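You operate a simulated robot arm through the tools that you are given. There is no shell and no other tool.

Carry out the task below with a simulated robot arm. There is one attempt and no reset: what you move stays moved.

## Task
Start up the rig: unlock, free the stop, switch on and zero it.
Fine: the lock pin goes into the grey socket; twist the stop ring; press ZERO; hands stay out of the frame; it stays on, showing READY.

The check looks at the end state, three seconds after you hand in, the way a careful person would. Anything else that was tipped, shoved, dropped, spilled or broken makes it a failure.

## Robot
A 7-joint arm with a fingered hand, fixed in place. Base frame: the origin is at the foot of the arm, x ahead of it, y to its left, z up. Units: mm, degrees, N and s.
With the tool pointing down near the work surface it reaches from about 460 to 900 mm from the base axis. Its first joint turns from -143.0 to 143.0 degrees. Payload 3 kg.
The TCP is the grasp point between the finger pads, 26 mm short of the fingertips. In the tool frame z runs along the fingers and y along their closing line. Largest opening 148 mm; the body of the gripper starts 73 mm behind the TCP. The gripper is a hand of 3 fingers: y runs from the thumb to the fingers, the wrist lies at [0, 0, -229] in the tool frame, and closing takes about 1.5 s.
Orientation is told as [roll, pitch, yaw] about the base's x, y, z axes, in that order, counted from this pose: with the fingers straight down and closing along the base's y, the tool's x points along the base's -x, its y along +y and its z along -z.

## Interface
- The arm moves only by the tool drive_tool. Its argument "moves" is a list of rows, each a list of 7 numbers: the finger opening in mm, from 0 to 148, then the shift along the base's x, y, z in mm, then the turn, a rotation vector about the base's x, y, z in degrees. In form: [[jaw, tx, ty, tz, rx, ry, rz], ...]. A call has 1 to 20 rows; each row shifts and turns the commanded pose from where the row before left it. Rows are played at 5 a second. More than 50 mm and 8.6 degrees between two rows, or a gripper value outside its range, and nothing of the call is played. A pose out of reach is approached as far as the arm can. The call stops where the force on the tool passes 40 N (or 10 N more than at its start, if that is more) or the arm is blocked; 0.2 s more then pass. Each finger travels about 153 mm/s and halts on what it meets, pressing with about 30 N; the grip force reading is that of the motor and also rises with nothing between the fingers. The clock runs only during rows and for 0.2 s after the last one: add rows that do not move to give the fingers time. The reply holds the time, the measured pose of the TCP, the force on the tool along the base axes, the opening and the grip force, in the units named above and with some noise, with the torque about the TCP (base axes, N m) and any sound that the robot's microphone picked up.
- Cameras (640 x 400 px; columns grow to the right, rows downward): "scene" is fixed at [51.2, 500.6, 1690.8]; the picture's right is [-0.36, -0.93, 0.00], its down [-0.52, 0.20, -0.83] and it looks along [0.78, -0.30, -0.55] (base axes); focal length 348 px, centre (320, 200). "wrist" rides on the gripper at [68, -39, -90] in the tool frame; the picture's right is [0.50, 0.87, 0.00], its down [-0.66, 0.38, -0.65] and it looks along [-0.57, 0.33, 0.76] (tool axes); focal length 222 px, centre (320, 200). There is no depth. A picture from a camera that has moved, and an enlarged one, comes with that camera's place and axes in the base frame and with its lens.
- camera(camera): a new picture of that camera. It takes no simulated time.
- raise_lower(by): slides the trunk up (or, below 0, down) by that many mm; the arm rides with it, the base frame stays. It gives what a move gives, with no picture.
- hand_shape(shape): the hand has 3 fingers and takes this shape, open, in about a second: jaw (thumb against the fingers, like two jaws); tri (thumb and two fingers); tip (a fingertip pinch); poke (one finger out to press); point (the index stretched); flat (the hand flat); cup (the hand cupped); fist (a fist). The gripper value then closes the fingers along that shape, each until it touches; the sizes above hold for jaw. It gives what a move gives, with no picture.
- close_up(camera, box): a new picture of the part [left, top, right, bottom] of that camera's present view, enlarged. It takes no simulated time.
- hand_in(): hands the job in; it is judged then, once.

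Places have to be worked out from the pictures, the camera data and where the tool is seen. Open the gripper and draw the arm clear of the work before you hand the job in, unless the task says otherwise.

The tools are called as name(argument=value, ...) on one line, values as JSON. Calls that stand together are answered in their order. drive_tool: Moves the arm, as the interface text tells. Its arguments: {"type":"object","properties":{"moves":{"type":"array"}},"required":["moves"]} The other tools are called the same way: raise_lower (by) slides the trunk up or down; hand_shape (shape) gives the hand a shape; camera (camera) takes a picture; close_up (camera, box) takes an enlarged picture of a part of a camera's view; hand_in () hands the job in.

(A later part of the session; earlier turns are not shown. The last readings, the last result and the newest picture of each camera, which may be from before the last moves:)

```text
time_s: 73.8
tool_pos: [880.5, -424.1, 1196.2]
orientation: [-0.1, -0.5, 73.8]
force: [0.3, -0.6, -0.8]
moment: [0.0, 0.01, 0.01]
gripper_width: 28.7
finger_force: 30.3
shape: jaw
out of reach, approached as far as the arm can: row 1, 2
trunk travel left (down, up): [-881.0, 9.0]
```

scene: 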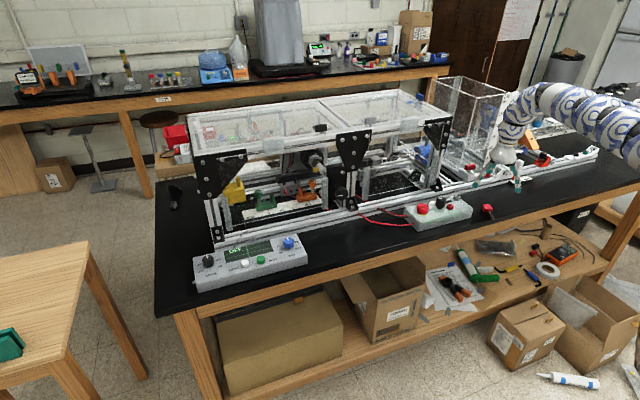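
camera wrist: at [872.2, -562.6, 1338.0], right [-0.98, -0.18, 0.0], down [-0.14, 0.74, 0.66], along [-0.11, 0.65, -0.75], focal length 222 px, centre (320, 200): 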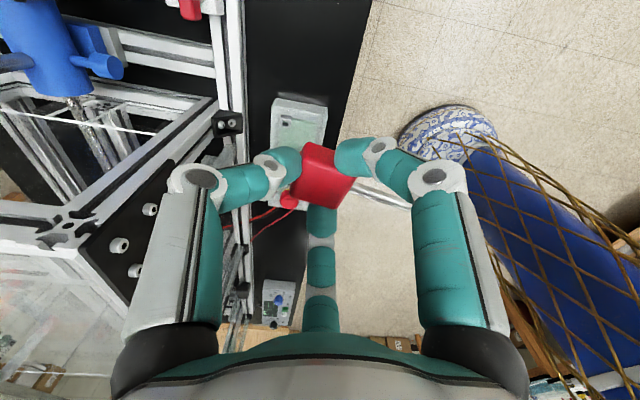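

Yaw is limited at ≈74° (shaft azimuth ≈177°, fine). Now I'll tilt outward in steps while shifting over the free bench area and descending.

drive_tool(moves=[[28, 8, -15, -23, -0.4, -7.5, 0], [28, 7, -16, -23, -0.4, -7.5, 0], [28, 5, -12, -20, -0.4, -7.5, 0], [28, 5, -13, -20, -0.4, -7.5, 0], [28, 0, -5, -25, -0.4, -7.5, 0], [28, 0, -5, -25, -0.4, -7.5, 0], [28, 0, 0, 0, 0, 0, 0]])

camera(camera="wrist")

camera(camera="scene")

```text
time_s: 75.4
tool_pos: [904.5, -488.0, 1078.6]
orientation: [-39.6, -8.7, 76.7]
force: [-1.2, 0.7, -0.6]
moment: [0.03, -0.02, 0.01]
gripper_width: 28.5
finger_force: 30.4
shape: jaw
out of reach, approached as far as the arm can: row 6
trunk travel left (down, up): [-881.0, 9.0]
```

```text
taken
camera wrist: at [858.6, -560.0, 1162.8], right [-0.74, -0.25, -0.62], down [-0.55, 0.75, 0.36], along [0.38, 0.61, -0.7], focal length 222 px, centre (320, 200)
```

wrist: 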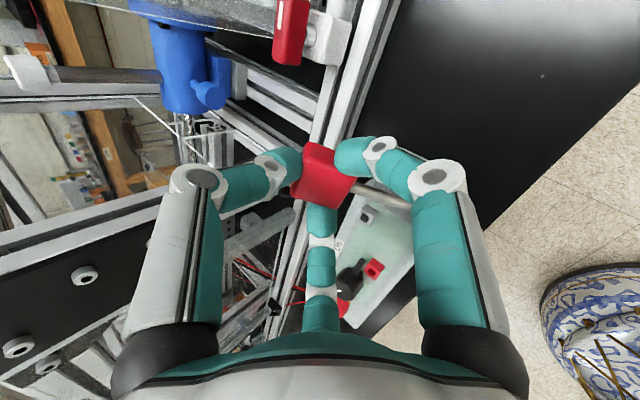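

```text
taken
```

scene: 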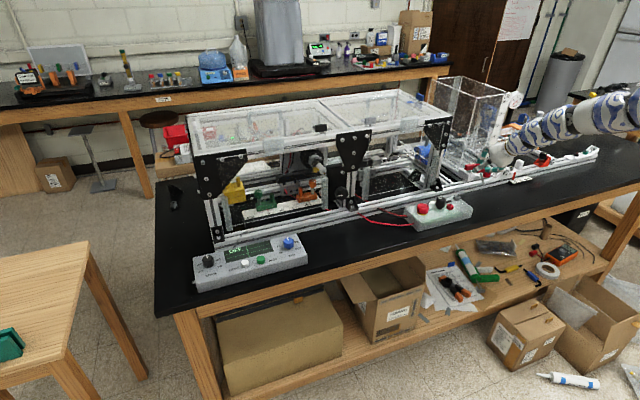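

Tilted to ≈40°. I'll continue in smaller pieces to find what limits it.

drive_tool(moves=[[28, 0, 0, -20, 0, 0, 0], [28, 0, -5, -20, 0, 0, 0], [28, 0, 0, 0, 0, 0, 0]])

drive_tool(moves=[[28, 0, 0, 0, -0.4, -6, 0], [28, 0, 0, 0, -0.4, -6, 0], [28, 0, 0, 0, 0, 0, 0]])

```text
time_s: 76.2
tool_pos: [905.1, -486.5, 1078.3]
orientation: [-39.4, -8.7, 76.8]
force: [0.3, 0.4, -0.4]
moment: [-0.05, 0.02, 0.0]
gripper_width: 28.3
finger_force: 29.7
shape: jaw
out of reach, approached as far as the arm can: row 1, 2
trunk travel left (down, up): [-881.0, 9.0]
```

```text
time_s: 77.0
tool_pos: [906.6, -486.4, 1078.9]
orientation: [-51.4, -10.5, 78.9]
force: [0.3, -0.3, -0.7]
moment: [0.01, -0.02, -0.03]
gripper_width: 28.2
finger_force: 29.6
shape: jaw
trunk travel left (down, up): [-881.0, 9.0]
```

Downward was limited by outer reach while the tilt is free, so I'll keep tilting, then descend.

drive_tool(moves=[[28, 0, 0, 0, -0.4, -7, 0], [28, 0, 0, -15, -0.4, -7, 0], [28, 0, 0, -15, -0.4, -7, 0], [28, 0, 0, -10, -0.4, -7, 0], [28, 0, 0, -10, -0.4, -7, 0], [28, 0, 0, 0, 0, 0, 0]])

camera(camera="wrist")

camera(camera="scene")

```text
time_s: 78.4
tool_pos: [906.1, -490.0, 1030.0]
orientation: [-87.3, -13.0, 86.4]
force: [0.1, 0.4, -1.0]
moment: [0.06, 0.03, 0.02]
gripper_width: 28.1
finger_force: 30.0
shape: jaw
trunk travel left (down, up): [-881.0, 9.0]
```

```text
taken
camera wrist: at [812.3, -558.2, 1057.4], right [-0.06, -0.29, -0.96], down [-0.63, 0.76, -0.19], along [0.78, 0.59, -0.23], focal length 222 px, centre (320, 200)
```

wrist: 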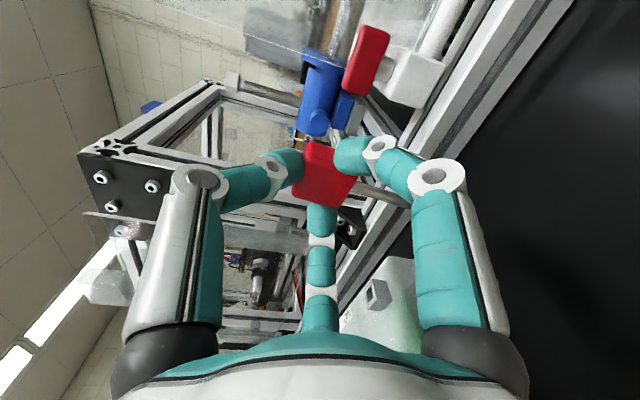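

```text
taken
```

scene: 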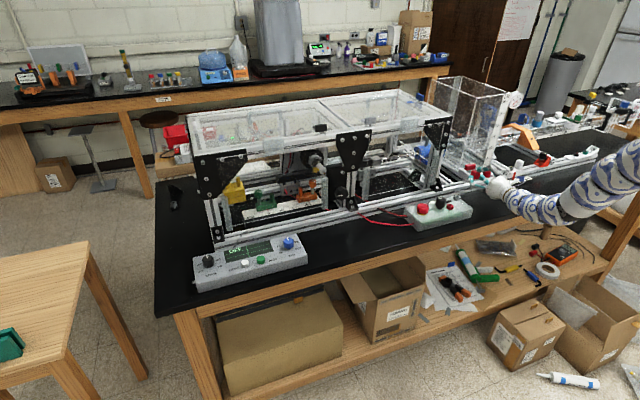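

The hand is now horizontal. I'll check the shaft direction in close-ups.

close_up(camera="scene", box=[450, 160, 530, 215])

close_up(camera="wrist", box=[260, 110, 460, 310])

```text
7.27 times, centred on (490, 188) of scene
camera zoom: at [51.2, 500.6, 1690.8], right [-0.36, -0.93, 0.0], down [-0.52, 0.2, -0.83], along [0.78, -0.3, -0.55], focal length 2533 px, centre (-916, 291)
```

zoom: 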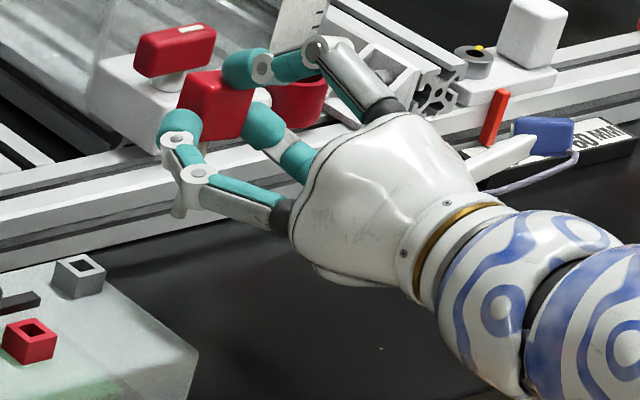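

```text
2.00 times, centred on (360, 210) of wrist
camera zoom: at [812.3, -558.2, 1057.4], right [-0.06, -0.29, -0.96], down [-0.63, 0.76, -0.19], along [0.78, 0.59, -0.23], focal length 444 px, centre (240, 180)
```

zoom: 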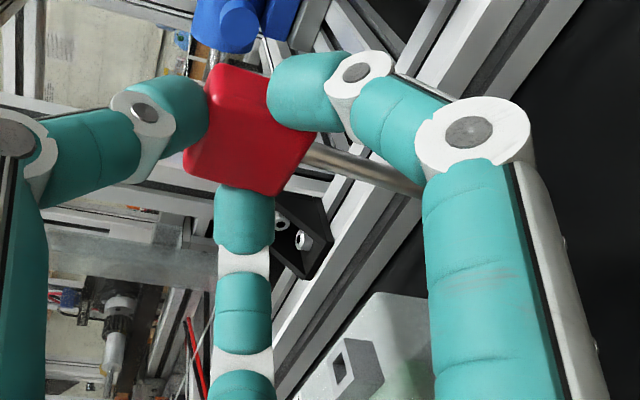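

The shaft is nearly vertical but appears tilted ≈6° toward +y (it slipped slightly in yaw during the grasp) and ≈2.6° toward -x. I'll correct both.

drive_tool(moves=[[28, 0, 0, 0, -3, -1.3, 0], [28, 0, 0, 0, -3, -1.3, 0], [28, 0, 0, 0, 0, 0, 0]])

close_up(camera="wrist", box=[260, 110, 460, 310])

```text
time_s: 79.2
tool_pos: [906.0, -488.3, 1027.9]
orientation: [-90.2, -7.1, 86.9]
force: [0.1, 0.4, -0.5]
moment: [0.03, 0.03, -0.04]
gripper_width: 28.1
finger_force: 30.2
shape: jaw
trunk travel left (down, up): [-881.0, 9.0]
```

```text
2.00 times, centred on (360, 210) of wrist
camera zoom: at [811.2, -554.9, 1060.0], right [-0.02, -0.39, -0.92], down [-0.61, 0.73, -0.3], along [0.79, 0.56, -0.25], focal length 444 px, centre (240, 180)
```

zoom: 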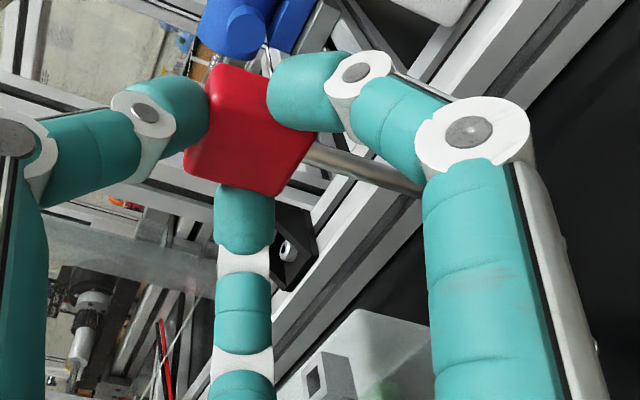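

The shaft is now vertical in the image; I compute the shaft axis at TCP+(25, -2, ·) with the tip ≈82 mm below the TCP. I'll rise to clear and move toward the grey socket (≈(913.5, -405)).

drive_tool(moves=[[28, 0, 0, 15, 0, 0, 0], [28, 0, 5, 10, 0, 0, 0], [28, -5, 20, 0, 0, 0, 0], [28, -5, 20, 0, 0, 0, 0], [28, -5, 20, 0, 0, 0, 0], [28, -2, 20, 0, 0, 0, 0], [28, 0, 0, 0, 0, 0, 0]])

camera(camera="wrist")

close_up(camera="wrist", box=[260, 110, 460, 310])

close_up(camera="scene", box=[430, 160, 510, 215])

```text
time_s: 80.8
tool_pos: [889.2, -402.8, 1054.9]
orientation: [-90.2, -7.2, 86.9]
force: [-0.9, 0.0, -0.8]
moment: [0.01, 0.0, -0.02]
gripper_width: 28.1
finger_force: 29.8
shape: jaw
trunk travel left (down, up): [-881.0, 9.0]
```

```text
taken
camera wrist: at [794.8, -470.0, 1085.9], right [-0.02, -0.39, -0.92], down [-0.61, 0.73, -0.3], along [0.79, 0.56, -0.25], focal length 222 px, centre (320, 200)
```

wrist: 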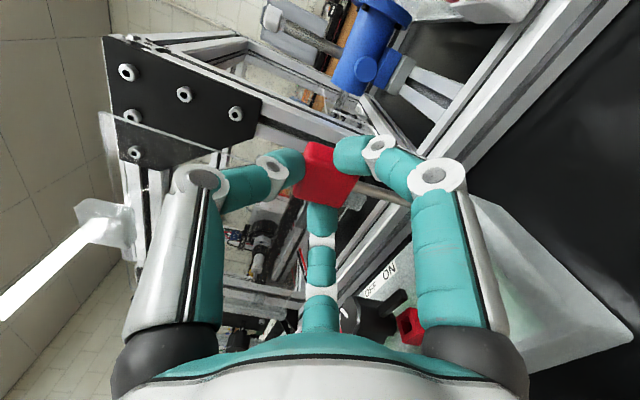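

```text
2.00 times, centred on (360, 210) of wrist
camera zoom: at [794.8, -470.0, 1085.9], right [-0.02, -0.39, -0.92], down [-0.61, 0.73, -0.3], along [0.79, 0.56, -0.25], focal length 444 px, centre (240, 180)
```

zoom: 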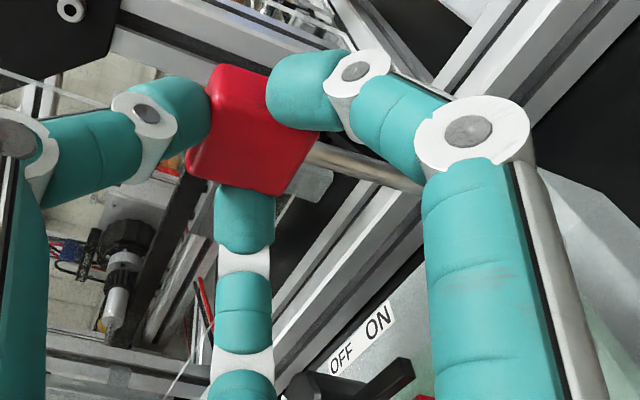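

```text
7.27 times, centred on (470, 188) of scene
camera zoom: at [51.2, 500.6, 1690.8], right [-0.36, -0.93, 0.0], down [-0.52, 0.2, -0.83], along [0.78, -0.3, -0.55], focal length 2533 px, centre (-771, 291)
```

zoom: 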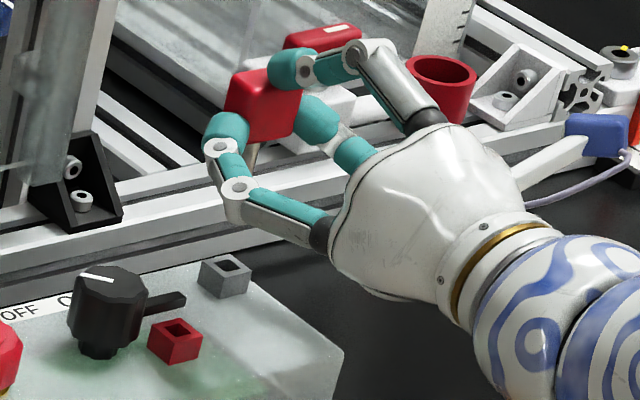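

The socket is hidden by a finger in the wrist view, but the scene camera shows the shaft and the socket. Zooming there to check alignment.

close_up(camera="scene", box=[445, 160, 485, 205])

close_up(camera="wrist", box=[300, 140, 460, 290])

```text
8.89 times, centred on (465, 182) of scene
camera zoom: at [51.2, 500.6, 1690.8], right [-0.36, -0.93, 0.0], down [-0.52, 0.2, -0.83], along [0.78, -0.3, -0.55], focal length 3095 px, centre (-969, 356)
```

zoom: 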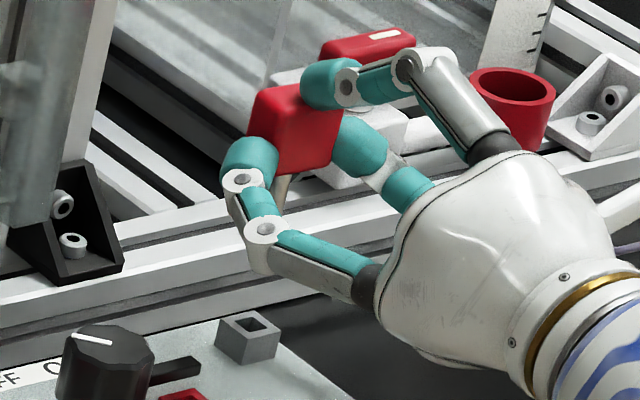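

```text
2.67 times, centred on (380, 215) of wrist
camera zoom: at [794.8, -470.0, 1085.9], right [-0.02, -0.39, -0.92], down [-0.61, 0.73, -0.3], along [0.79, 0.56, -0.25], focal length 592 px, centre (160, 160)
```

zoom: 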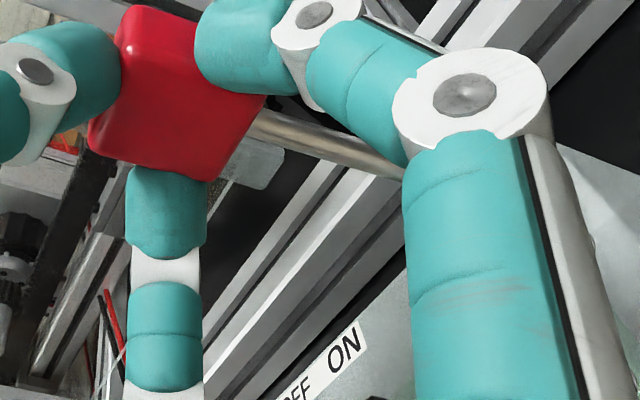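

Zoom further on the shaft root and the socket.

close_up(camera="scene", box=[452, 165, 472, 178])

close_up(camera="scene", box=[447, 190, 467, 203])

```text
16.00 times, centred on (462, 172) of scene
camera zoom: at [51.2, 500.6, 1690.8], right [-0.36, -0.93, 0.0], down [-0.52, 0.2, -0.83], along [0.78, -0.3, -0.55], focal length 5572 px, centre (-1952, 656)
```

zoom: 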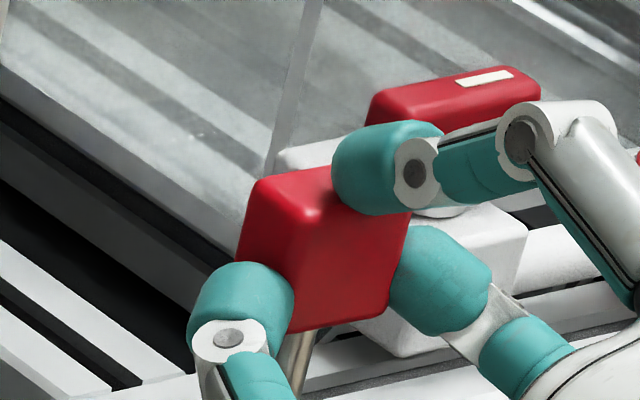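

```text
16.00 times, centred on (457, 196) of scene
camera zoom: at [51.2, 500.6, 1690.8], right [-0.36, -0.93, 0.0], down [-0.52, 0.2, -0.83], along [0.78, -0.3, -0.55], focal length 5572 px, centre (-1872, 256)
```

zoom: 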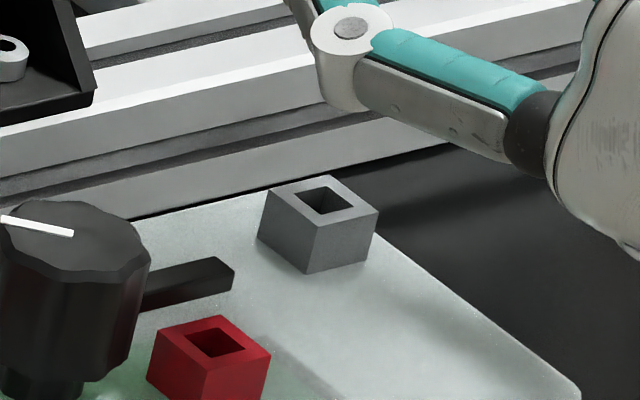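

The scene view suggests the shaft is ≈4–5 mm too far in +y. To pin down the hole relative to the hand, I'll back off in -y where the wrist camera can see it, and take two views.

drive_tool(moves=[[28, 0, -20, 0, 0, 0, 0], [28, 0, -25, 0, 0, 0, 0], [28, 0, -25, 0, 0, 0, 0], [28, 0, 0, 0, 0, 0, 0], [28, 0, 0, 0, 0, 0, 0]])

close_up(camera="wrist", box=[330, 220, 430, 300])

drive_tool(moves=[[28, 0, -20, 0, 0, 0, 0], [28, 0, -20, 0, 0, 0, 0], [28, 0, 0, 0, 0, 0, 0], [28, 0, 0, 0, 0, 0, 0]])

close_up(camera="wrist", box=[310, 210, 410, 290])

```text
time_s: 82.0
tool_pos: [890.6, -473.0, 1053.1]
orientation: [-90.2, -7.2, 86.8]
force: [-0.3, -0.2, -0.4]
moment: [0.0, -0.02, 0.01]
gripper_width: 27.9
finger_force: 29.9
shape: jaw
trunk travel left (down, up): [-881.0, 9.0]
```

```text
5.00 times, centred on (380, 260) of wrist
camera zoom: at [795.7, -539.0, 1084.9], right [-0.02, -0.39, -0.92], down [-0.61, 0.73, -0.3], along [0.79, 0.56, -0.25], focal length 1111 px, centre (20, -100)
```

zoom: 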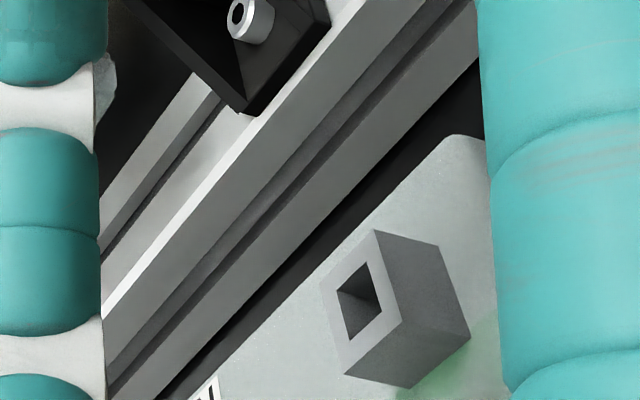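

```text
time_s: 83.0
tool_pos: [888.5, -512.5, 1055.9]
orientation: [-90.3, -7.3, 86.9]
force: [0.1, 0.1, -0.7]
moment: [-0.03, 0.03, -0.02]
gripper_width: 27.9
finger_force: 29.8
shape: jaw
trunk travel left (down, up): [-881.0, 9.0]
```

```text
5.00 times, centred on (360, 250) of wrist
camera zoom: at [794.9, -579.5, 1086.5], right [-0.02, -0.39, -0.92], down [-0.61, 0.73, -0.3], along [0.79, 0.56, -0.25], focal length 1111 px, centre (120, -50)
```

zoom: 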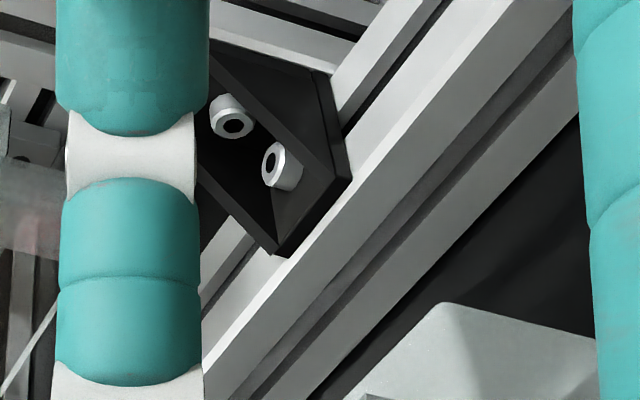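

All four wrist views agree on the grey hole at ≈(906.7, -401.2) with socket top ≈958, so the boxes sit higher than I first assumed. I'll move so the shaft axis (≈TCP+(28, -0.5)) is above it and check in the scene view.

raise_lower(by=8)

drive_tool(moves=[[28, -3, 25, 0, 0, 0, 0], [28, -3, 25, 0, 0, 0, 0], [28, -3, 25, 0, 0, 0, 0], [28, -1, 25, 0, 0, 0, 0], [28, 0, 12, 0, 0, 0, 0], [28, 0, 0, 0, 0, 0, 0], [28, 0, 0, 0, 0, 0, 0]])

close_up(camera="scene", box=[445, 165, 475, 205])

close_up(camera="scene", box=[455, 174, 465, 182])

```text
time_s: 83.6
tool_pos: [890.1, -511.7, 1063.6]
orientation: [-90.3, -7.1, 86.8]
force: [-0.1, -0.3, 0.2]
moment: [-0.02, 0.0, 0.02]
gripper_width: 27.8
finger_force: 30.4
shape: jaw
trunk travel left (down, up): [-889.0, 1.0]
```

```text
time_s: 85.2
tool_pos: [880.3, -400.3, 1061.7]
orientation: [-90.2, -7.3, 86.9]
force: [0.4, -0.1, 0.0]
moment: [-0.02, 0.02, 0.01]
gripper_width: 27.9
finger_force: 30.4
shape: jaw
trunk travel left (down, up): [-889.0, 1.0]
```

```text
10.00 times, centred on (460, 185) of scene
camera zoom: at [51.2, 500.6, 1690.8], right [-0.36, -0.93, 0.0], down [-0.52, 0.2, -0.83], along [0.78, -0.3, -0.55], focal length 3482 px, centre (-1080, 350)
```

zoom: 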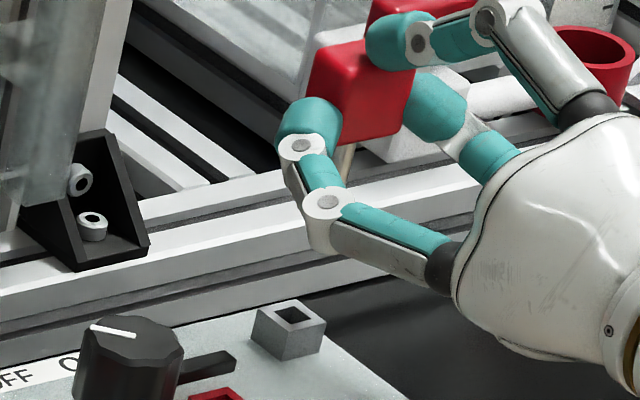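

```text
16.00 times, centred on (460, 178) of scene
camera zoom: at [51.2, 500.6, 1690.8], right [-0.36, -0.93, 0.0], down [-0.52, 0.2, -0.83], along [0.78, -0.3, -0.55], focal length 5572 px, centre (-1920, 552)
```

zoom: 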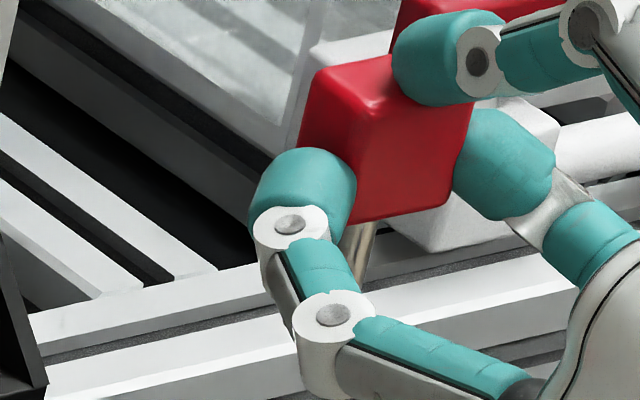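

Scene geometry now indicates the shaft axis is at TCP+(25, -2.2), i.e. I need about (+2, +1.3). I'll shift and lower in small steps while watching the force.

drive_tool(moves=[[28, 2, 1.3, -6, 0, 0, 0], [28, 0, 0, -6, 0, 0, 0], [28, 0, 0, -4, 0, 0, 0], [28, 0, 0, 0, 0, 0, 0]])

drive_tool(moves=[[28, 0, 0, -3, 0, 0, 0], [28, 0, 0, 0, 0, 0, 0]])

drive_tool(moves=[[28, 0, 0, -3, 0, 0, 0], [28, 0, 0, 0, 0, 0, 0]])

close_up(camera="scene", box=[445, 170, 475, 205])

close_up(camera="wrist", box=[300, 140, 500, 290])

```text
time_s: 86.2
tool_pos: [881.6, -398.8, 1046.4]
orientation: [-90.2, -7.2, 86.9]
force: [0.0, 0.1, 0.1]
moment: [-0.01, 0.0, 0.01]
gripper_width: 27.5
finger_force: 30.1
shape: jaw
trunk travel left (down, up): [-889.0, 1.0]
```

```text
time_s: 86.8
tool_pos: [881.7, -399.4, 1043.0]
orientation: [-90.1, -7.2, 86.9]
force: [0.6, -0.6, -0.9]
moment: [0.0, 0.0, -0.02]
gripper_width: 27.8
finger_force: 29.7
shape: jaw
trunk travel left (down, up): [-889.0, 1.0]
```

```text
time_s: 87.4
tool_pos: [882.2, -398.6, 1041.1]
orientation: [-90.2, -7.2, 86.9]
force: [-0.4, 0.0, -0.6]
moment: [0.01, 0.02, 0.01]
gripper_width: 27.7
finger_force: 29.9
shape: jaw
trunk travel left (down, up): [-889.0, 1.0]
```

```text
11.43 times, centred on (460, 188) of scene
camera zoom: at [51.2, 500.6, 1690.8], right [-0.36, -0.93, 0.0], down [-0.52, 0.2, -0.83], along [0.78, -0.3, -0.55], focal length 3980 px, centre (-1280, 343)
```

zoom: 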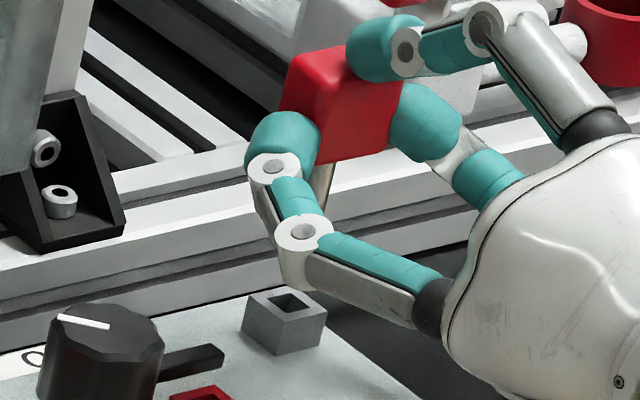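

```text
2.67 times, centred on (400, 215) of wrist
camera zoom: at [787.0, -465.5, 1072.2], right [-0.02, -0.39, -0.92], down [-0.61, 0.73, -0.3], along [0.79, 0.56, -0.25], focal length 592 px, centre (107, 160)
```

zoom: 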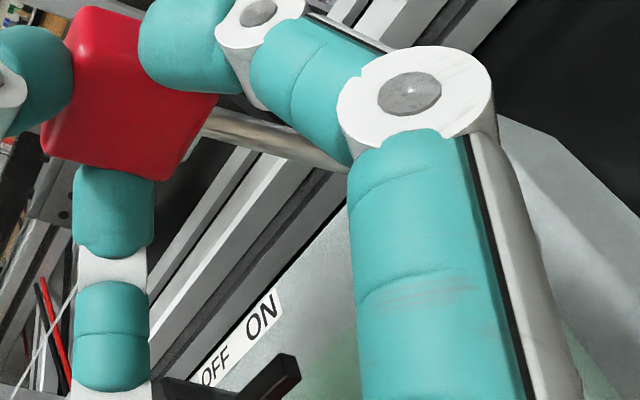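

The shaft now lies exactly on the vertical line through the hole in the scene view. Continuing down in small steps.

drive_tool(moves=[[28, 0, 0, -3, 0, 0, 0], [28, 0, 0, 0, 0, 0, 0]])

drive_tool(moves=[[28, 0, 0, -3, 0, 0, 0], [28, 0, 0, 0, 0, 0, 0]])

drive_tool(moves=[[28, 0, 0, -3, 0, 0, 0], [28, 0, 0, 0, 0, 0, 0]])

close_up(camera="scene", box=[445, 170, 475, 205])

```text
time_s: 88.0
tool_pos: [881.9, -399.9, 1038.4]
orientation: [-90.3, -7.3, 86.9]
force: [0.0, -0.4, -0.1]
moment: [-0.02, 0.0, -0.01]
gripper_width: 27.6
finger_force: 30.2
shape: jaw
trunk travel left (down, up): [-889.0, 1.0]
```

```text
time_s: 88.6
tool_pos: [883.0, -398.0, 1036.1]
orientation: [-90.3, -7.3, 86.9]
force: [-0.5, 0.4, -1.2]
moment: [0.02, -0.01, -0.03]
gripper_width: 27.8
finger_force: 30.0
shape: jaw
trunk travel left (down, up): [-889.0, 1.0]
```

```text
time_s: 89.2
tool_pos: [882.9, -398.8, 1032.6]
orientation: [-90.2, -7.3, 86.9]
force: [-0.4, 0.7, -1.3]
moment: [0.0, 0.01, -0.02]
gripper_width: 27.9
finger_force: 29.6
shape: jaw
trunk travel left (down, up): [-889.0, 1.0]
```

```text
11.43 times, centred on (460, 188) of scene
camera zoom: at [51.2, 500.6, 1690.8], right [-0.36, -0.93, 0.0], down [-0.52, 0.2, -0.83], along [0.78, -0.3, -0.55], focal length 3980 px, centre (-1280, 343)
```

zoom: 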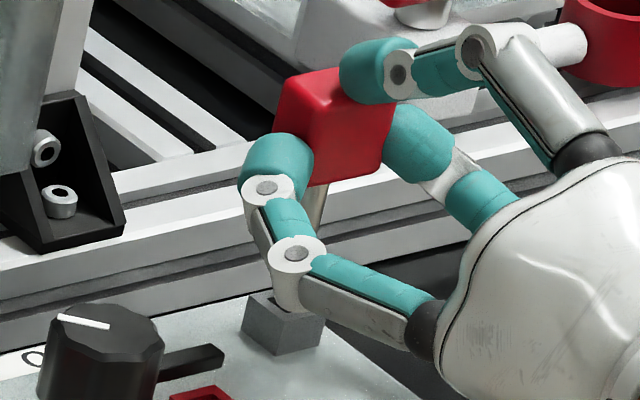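

No contact yet; continuing.

drive_tool(moves=[[28, 0, 0, -3, 0, 0, 0], [28, 0, 0, 0, 0, 0, 0]])

drive_tool(moves=[[28, 0, 0, -3, 0, 0, 0], [28, 0, 0, 0, 0, 0, 0]])

drive_tool(moves=[[28, 0, 0, -3, 0, 0, 0], [28, 0, 0, 0, 0, 0, 0]])

close_up(camera="scene", box=[445, 170, 475, 205])

close_up(camera="wrist", box=[300, 140, 500, 290])

```text
time_s: 89.8
tool_pos: [882.8, -399.0, 1031.5]
orientation: [-90.3, -7.3, 86.9]
force: [-0.2, -0.3, 3.2]
moment: [0.01, -0.05, 0.03]
gripper_width: 27.7
finger_force: 29.8
shape: jaw
trunk travel left (down, up): [-889.0, 1.0]
```

```text
time_s: 90.4
tool_pos: [882.3, -397.2, 1029.3]
orientation: [-90.2, -7.2, 86.9]
force: [-0.9, -0.1, 10.0]
moment: [-0.05, -0.24, 0.03]
gripper_width: 27.8
finger_force: 30.3
shape: jaw
trunk travel left (down, up): [-889.0, 1.0]
```

```text
time_s: 91.0
tool_pos: [881.7, -399.1, 1027.7]
orientation: [-90.4, -7.2, 86.9]
force: [-0.9, -0.4, 17.9]
moment: [-0.09, -0.49, -0.01]
gripper_width: 28.2
finger_force: 30.2
shape: jaw
trunk travel left (down, up): [-889.0, 1.0]
```

```text
11.43 times, centred on (460, 188) of scene
camera zoom: at [51.2, 500.6, 1690.8], right [-0.36, -0.93, 0.0], down [-0.52, 0.2, -0.83], along [0.78, -0.3, -0.55], focal length 3980 px, centre (-1280, 343)
```

zoom: 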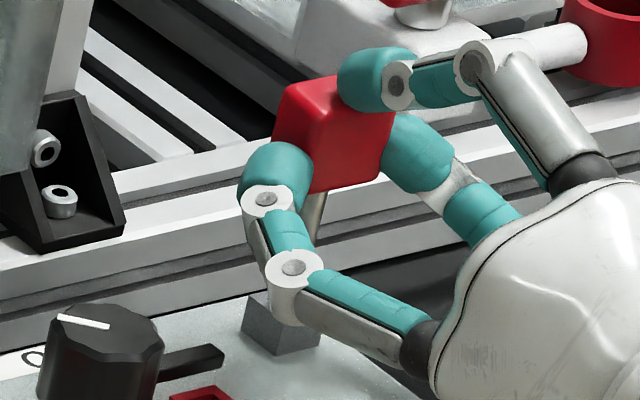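

```text
2.67 times, centred on (400, 215) of wrist
camera zoom: at [786.5, -464.7, 1057.4], right [-0.01, -0.39, -0.92], down [-0.61, 0.73, -0.3], along [0.79, 0.56, -0.25], focal length 592 px, centre (107, 160)
```

zoom: 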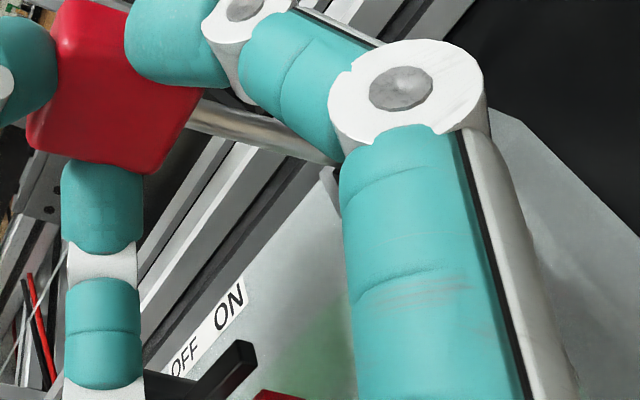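

The tip touched something at TCP z≈1031; the moment puts the contact at TCP+(27, -5), i.e. on the +x/-y side of the shaft, so the shaft should shift toward -x/+y. I'll lift, shift (-2.5, +2.5) and try again.

drive_tool(moves=[[28, 0, 0, 6, 0, 0, 0], [28, 0, 0, 3, 0, 0, 0], [28, -2.5, 2.5, 0, 0, 0, 0], [28, 0, 0, 0, 0, 0, 0]])

drive_tool(moves=[[28, 0, 0, -3, 0, 0, 0], [28, 0, 0, -2, 0, 0, 0], [28, 0, 0, 0, 0, 0, 0]])

drive_tool(moves=[[28, 0, 0, -3, 0, 0, 0], [28, 0, 0, 0, 0, 0, 0]])

drive_tool(moves=[[28, 0, 0, -3, 0, 0, 0], [28, 0, 0, 0, 0, 0, 0]])

```text
time_s: 92.0
tool_pos: [880.3, -396.8, 1033.8]
orientation: [-90.2, -7.5, 86.9]
force: [-0.5, -0.1, -0.8]
moment: [-0.01, 0.03, 0.03]
gripper_width: 27.7
finger_force: 30.4
shape: jaw
trunk travel left (down, up): [-889.0, 1.0]
```

```text
time_s: 92.8
tool_pos: [879.6, -396.6, 1029.3]
orientation: [-90.4, -7.2, 86.9]
force: [0.0, 0.1, 5.2]
moment: [-0.04, -0.13, -0.01]
gripper_width: 27.6
finger_force: 30.2
shape: jaw
trunk travel left (down, up): [-889.0, 1.0]
```

```text
time_s: 93.4
tool_pos: [878.9, -395.8, 1028.0]
orientation: [-90.4, -7.3, 86.9]
force: [-0.9, -0.3, 15.6]
moment: [-0.12, -0.38, -0.01]
gripper_width: 28.2
finger_force: 30.2
shape: jaw
trunk travel left (down, up): [-889.0, 1.0]
```

```text
time_s: 94.0
tool_pos: [878.9, -396.2, 1024.1]
orientation: [-90.5, -7.2, 86.9]
force: [0.1, 0.6, 23.8]
moment: [-0.23, -0.58, 0.05]
gripper_width: 28.7
finger_force: 29.9
shape: jaw
trunk travel left (down, up): [-889.0, 1.0]
```

Still contact, and the grip is being pushed. I'll lift off and inspect before trying again.

drive_tool(moves=[[28, 0, 0, 6, 0, 0, 0], [28, 0, 0, 8, 0, 0, 0], [28, 0, 0, 8, 0, 0, 0], [28, 0, 0, 0, 0, 0, 0], [28, 0, 0, 0, 0, 0, 0]])

close_up(camera="wrist", box=[260, 110, 460, 310])

close_up(camera="scene", box=[445, 165, 475, 205])

close_up(camera="scene", box=[452, 172, 462, 180])

```text
time_s: 95.2
tool_pos: [880.6, -395.0, 1043.4]
orientation: [-90.2, -7.3, 86.9]
force: [0.3, -0.8, -0.4]
moment: [-0.02, 0.01, 0.0]
gripper_width: 27.1
finger_force: 29.8
shape: jaw
trunk travel left (down, up): [-889.0, 1.0]
```

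```text
2.00 times, centred on (360, 210) of wrist
camera zoom: at [785.0, -462.6, 1074.9], right [-0.02, -0.39, -0.92], down [-0.61, 0.73, -0.29], along [0.79, 0.56, -0.25], focal length 444 px, centre (240, 180)
```

zoom: 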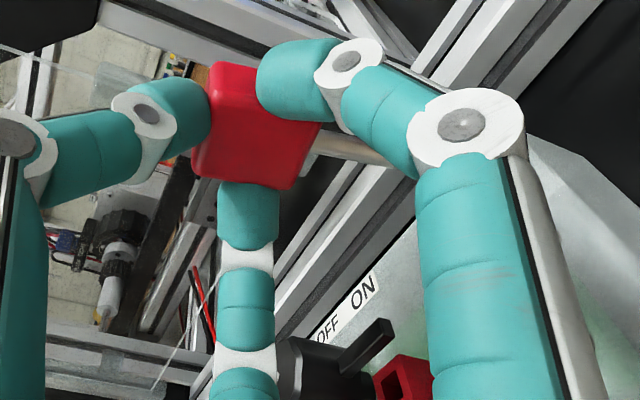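

```text
10.00 times, centred on (460, 185) of scene
camera zoom: at [51.2, 500.6, 1690.8], right [-0.36, -0.93, 0.0], down [-0.52, 0.2, -0.83], along [0.78, -0.3, -0.55], focal length 3482 px, centre (-1080, 350)
```

zoom: 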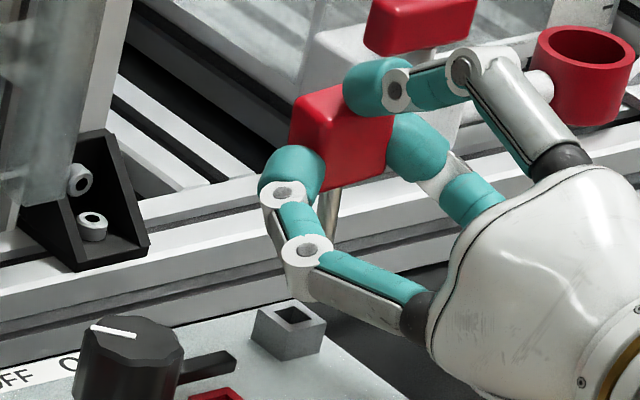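

```text
16.00 times, centred on (457, 176) of scene
camera zoom: at [51.2, 500.6, 1690.8], right [-0.36, -0.93, 0.0], down [-0.52, 0.2, -0.83], along [0.78, -0.3, -0.55], focal length 5572 px, centre (-1872, 584)
```

zoom: 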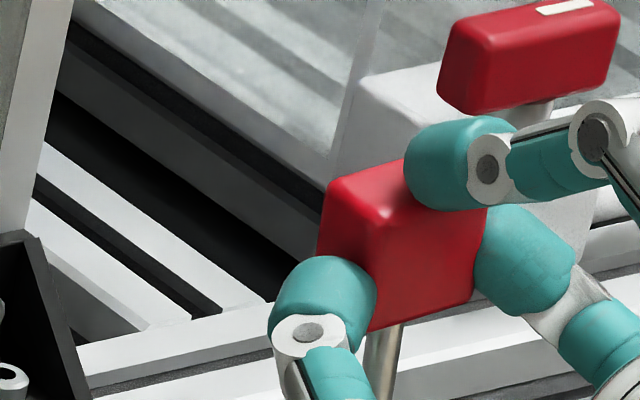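

The pin has rotated a few degrees in the grasp (tip toward -y). I'll zoom to measure the shaft direction accurately.

close_up(camera="wrist", box=[340, 150, 420, 215])

close_up(camera="scene", box=[450, 180, 460, 188])

```text
6.15 times, centred on (380, 182) of wrist
camera zoom: at [785.0, -462.6, 1074.9], right [-0.02, -0.39, -0.92], down [-0.61, 0.73, -0.29], along [0.79, 0.56, -0.25], focal length 1367 px, centre (-49, 308)
```

zoom: 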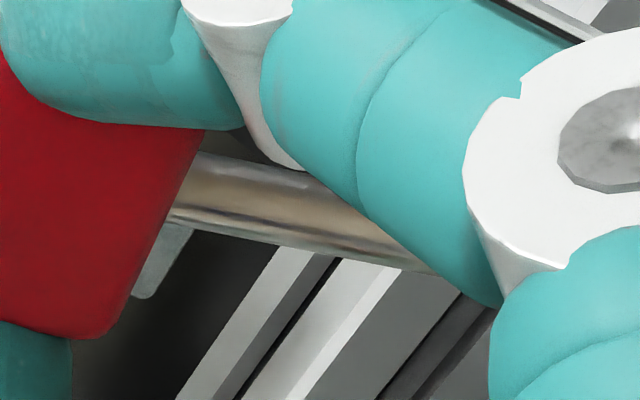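

```text
16.00 times, centred on (455, 184) of scene
camera zoom: at [51.2, 500.6, 1690.8], right [-0.36, -0.93, 0.0], down [-0.52, 0.2, -0.83], along [0.78, -0.3, -0.55], focal length 5572 px, centre (-1840, 456)
```

zoom: 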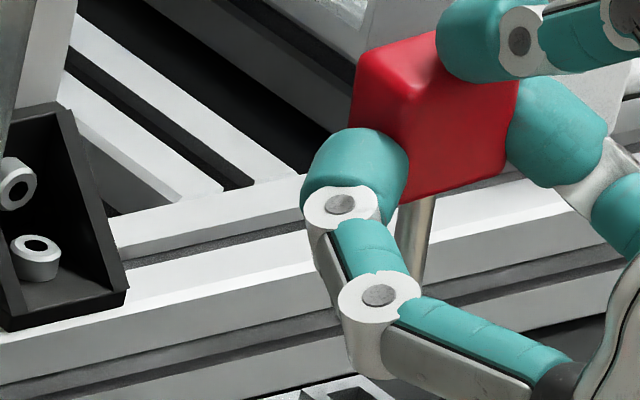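

The shaft is tilted ≈8° toward -y and 2° toward +x. I'll rotate the hand to bring it vertical again.

drive_tool(moves=[[27, 0, 0, 0, 4, 1.1, 0], [27, 0, 0, 0, 4, 1.1, 0], [27, 0, 0, 0, 0, 0, 0]])

close_up(camera="wrist", box=[340, 150, 420, 215])

close_up(camera="scene", box=[450, 180, 460, 188])

close_up(camera="scene", box=[448, 188, 458, 196])

```text
time_s: 96.0
tool_pos: [880.2, -396.8, 1043.5]
orientation: [-87.5, -15.1, 86.4]
force: [0.6, 0.1, -1.4]
moment: [0.02, 0.03, -0.01]
gripper_width: 27.9
finger_force: 0.1
shape: jaw
trunk travel left (down, up): [-889.0, 1.0]
```

```text
6.15 times, centred on (380, 182) of wrist
camera zoom: at [785.7, -466.7, 1069.1], right [-0.05, -0.25, -0.97], down [-0.62, 0.76, -0.17], along [0.78, 0.59, -0.2], focal length 1367 px, centre (-49, 308)
```

zoom: 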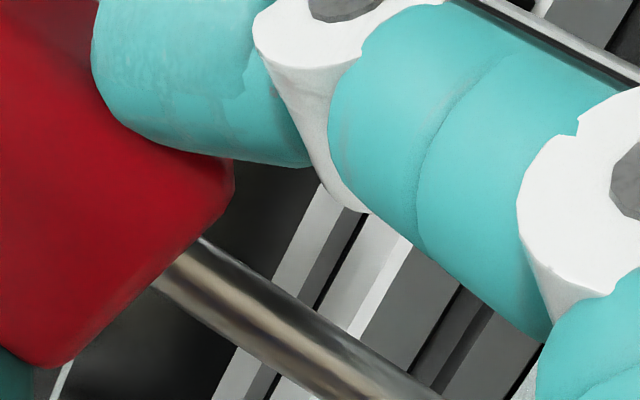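

```text
16.00 times, centred on (455, 184) of scene
camera zoom: at [51.2, 500.6, 1690.8], right [-0.36, -0.93, 0.0], down [-0.52, 0.2, -0.83], along [0.78, -0.3, -0.55], focal length 5572 px, centre (-1840, 456)
```

zoom: 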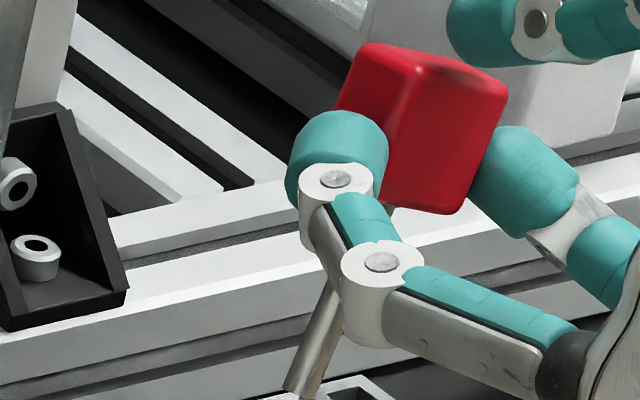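

```text
16.00 times, centred on (453, 192) of scene
camera zoom: at [51.2, 500.6, 1690.8], right [-0.36, -0.93, 0.0], down [-0.52, 0.2, -0.83], along [0.78, -0.3, -0.55], focal length 5572 px, centre (-1808, 328)
```

zoom: 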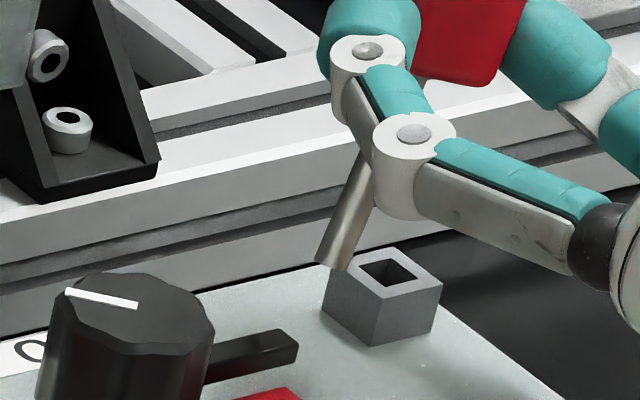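

The grip loosened (force 0.1) and the pin is swinging; I need to close on it right away.

drive_tool(moves=[[22, 0, 0, 0, 0, 0, 0], [22, 0, 0, 0, 0, 0, 0]])

close_up(camera="scene", box=[448, 178, 468, 196])

close_up(camera="wrist", box=[260, 110, 460, 310])

```text
time_s: 96.6
tool_pos: [878.6, -396.7, 1044.7]
orientation: [-87.5, -15.0, 86.5]
force: [-0.5, 0.0, -0.4]
moment: [0.01, 0.02, -0.02]
gripper_width: 24.0
finger_force: 0.2
shape: jaw
trunk travel left (down, up): [-889.0, 1.0]
```

```text
16.00 times, centred on (458, 187) of scene
camera zoom: at [51.2, 500.6, 1690.8], right [-0.36, -0.93, 0.0], down [-0.52, 0.2, -0.83], along [0.78, -0.3, -0.55], focal length 5572 px, centre (-1888, 408)
```

zoom: 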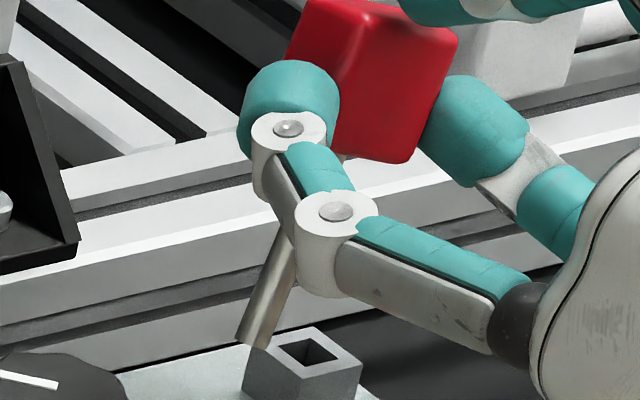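

```text
2.00 times, centred on (360, 210) of wrist
camera zoom: at [785.7, -466.6, 1069.3], right [-0.05, -0.25, -0.97], down [-0.62, 0.76, -0.17], along [0.78, 0.59, -0.2], focal length 444 px, centre (240, 180)
```

zoom: 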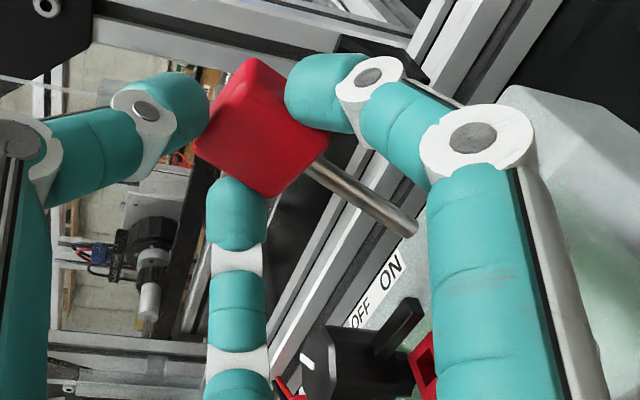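

Not dropped yet; keep closing gently until force builds.

drive_tool(moves=[[20, 0, 0, 0, 0, 0, 0], [18, 0, 0, 0, 0, 0, 0], [18, 0, 0, 0, 0, 0, 0]])

close_up(camera="scene", box=[448, 178, 468, 196])

close_up(camera="wrist", box=[260, 110, 460, 310])

```text
time_s: 97.4
tool_pos: [879.2, -395.4, 1044.4]
orientation: [-87.6, -15.1, 86.4]
force: [-0.8, 0.3, -1.4]
moment: [0.01, 0.03, 0.03]
gripper_width: 20.0
finger_force: 29.7
shape: jaw
trunk travel left (down, up): [-889.0, 1.0]
```

```text
16.00 times, centred on (458, 187) of scene
camera zoom: at [51.2, 500.6, 1690.8], right [-0.36, -0.93, 0.0], down [-0.52, 0.2, -0.83], along [0.78, -0.3, -0.55], focal length 5572 px, centre (-1888, 408)
```

zoom: 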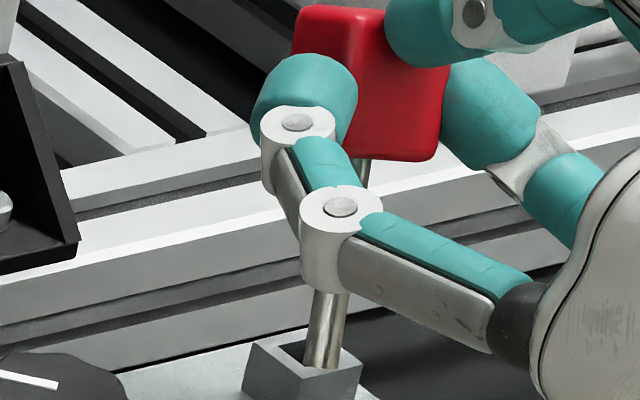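

```text
2.00 times, centred on (360, 210) of wrist
camera zoom: at [785.7, -466.6, 1069.3], right [-0.05, -0.25, -0.97], down [-0.62, 0.76, -0.17], along [0.78, 0.59, -0.2], focal length 444 px, centre (240, 180)
```

zoom: 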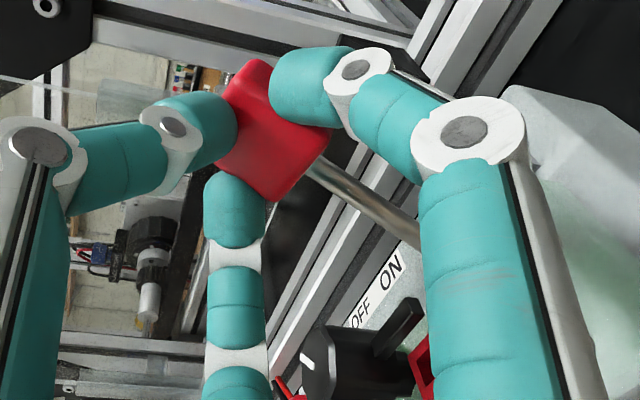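

The grip is firm again (30 N at 20 mm); the block rotated toward a more stable seating, leaving the shaft tilted toward +y/-x. I'll lift, keep a lower gripper command so force is maintained, and rotate the hand back.

drive_tool(moves=[[14, 0, 0, 8, 0, 0, 0], [14, 0, 0, 8, 0, 0, 0], [14, 0, 0, 0, -5, 0, 0], [14, 0, 0, 0, -5, 0, 0], [14, 0, 0, 0, 0, 0, 0], [14, 0, 0, 0, 0, 0, 0]])

close_up(camera="wrist", box=[260, 110, 460, 310])

close_up(camera="scene", box=[445, 165, 475, 200])

```text
time_s: 98.8
tool_pos: [881.4, -395.6, 1060.2]
orientation: [-88.2, -5.2, 86.5]
force: [1.3, 0.4, -1.1]
moment: [0.01, 0.02, 0.01]
gripper_width: 18.0
finger_force: 30.2
shape: jaw
trunk travel left (down, up): [-889.0, 1.0]
```

```text
2.00 times, centred on (360, 210) of wrist
camera zoom: at [786.7, -461.4, 1097.3], right [-0.05, -0.42, -0.91], down [-0.62, 0.72, -0.3], along [0.78, 0.55, -0.3], focal length 444 px, centre (240, 180)
```

zoom: 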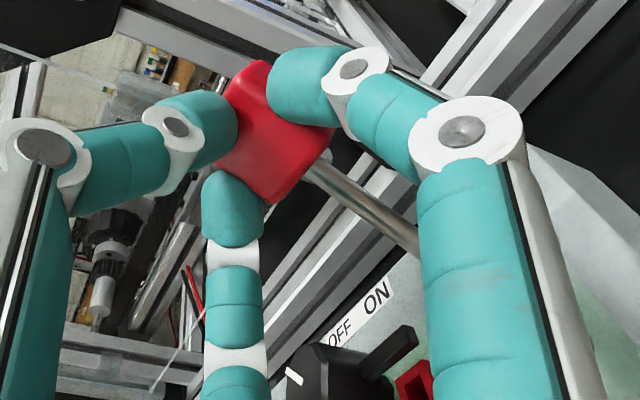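

```text
11.43 times, centred on (460, 182) of scene
camera zoom: at [51.2, 500.6, 1690.8], right [-0.36, -0.93, 0.0], down [-0.52, 0.2, -0.83], along [0.78, -0.3, -0.55], focal length 3980 px, centre (-1280, 400)
```

zoom: 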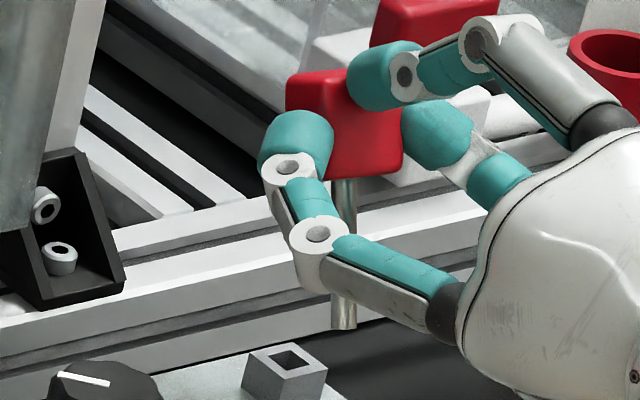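

The tip is now visible in the scene. The shaft leans ≈20° toward -x and 5° toward +y; I'll tilt the hand further (fingers slightly upward) to make the shaft vertical, lifting a bit as I do so.

drive_tool(moves=[[14, 0, 0, 5, -1.5, -6, 0], [14, 0, 0, 5, -1.5, -6, 0], [14, 0, 0, 0, -1.5, -6, 0], [14, 0, 0, 0, 0, 0, 0], [14, 0, 0, 0, 0, 0, 0]])

close_up(camera="wrist", box=[260, 110, 460, 310])

close_up(camera="scene", box=[445, 165, 475, 200])

camera(camera="scene")

```text
time_s: 100.0
tool_pos: [879.2, -397.3, 1070.5]
orientation: [-106.4, -1.7, 87.5]
force: [-0.2, 0.3, -0.7]
moment: [0.0, 0.02, 0.01]
gripper_width: 17.6
finger_force: 30.0
shape: jaw
trunk travel left (down, up): [-889.0, 1.0]
```

```text
2.00 times, centred on (360, 210) of wrist
camera zoom: at [778.4, -459.8, 1080.7], right [0.22, -0.49, -0.84], down [-0.49, 0.69, -0.53], along [0.84, 0.53, -0.08], focal length 444 px, centre (240, 180)
```

zoom: 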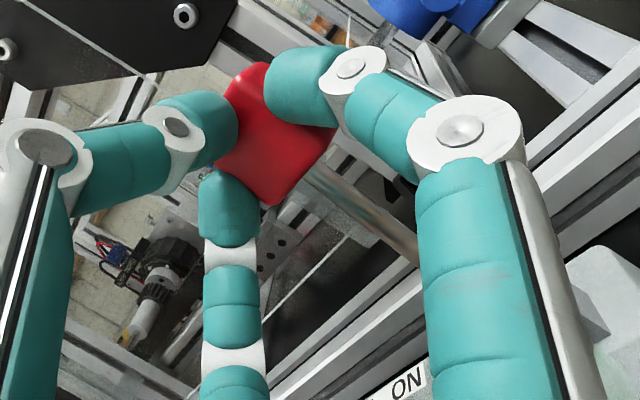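

```text
11.43 times, centred on (460, 182) of scene
camera zoom: at [51.2, 500.6, 1690.8], right [-0.36, -0.93, 0.0], down [-0.52, 0.2, -0.83], along [0.78, -0.3, -0.55], focal length 3980 px, centre (-1280, 400)
```

zoom: 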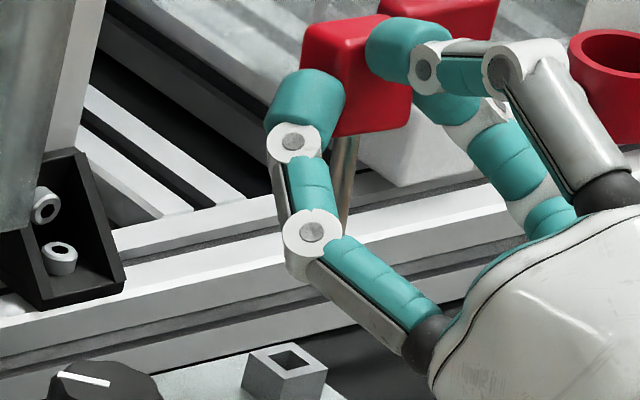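

```text
taken
```

scene: 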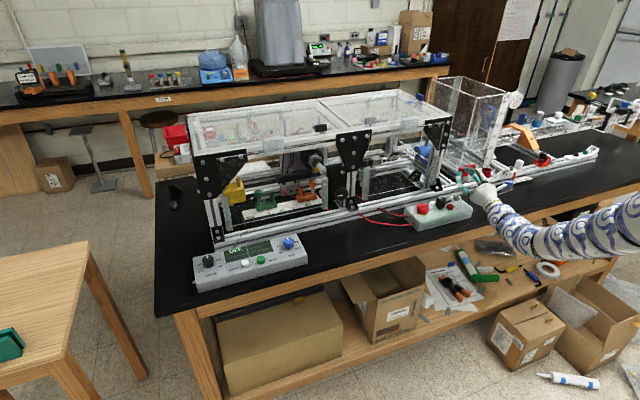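

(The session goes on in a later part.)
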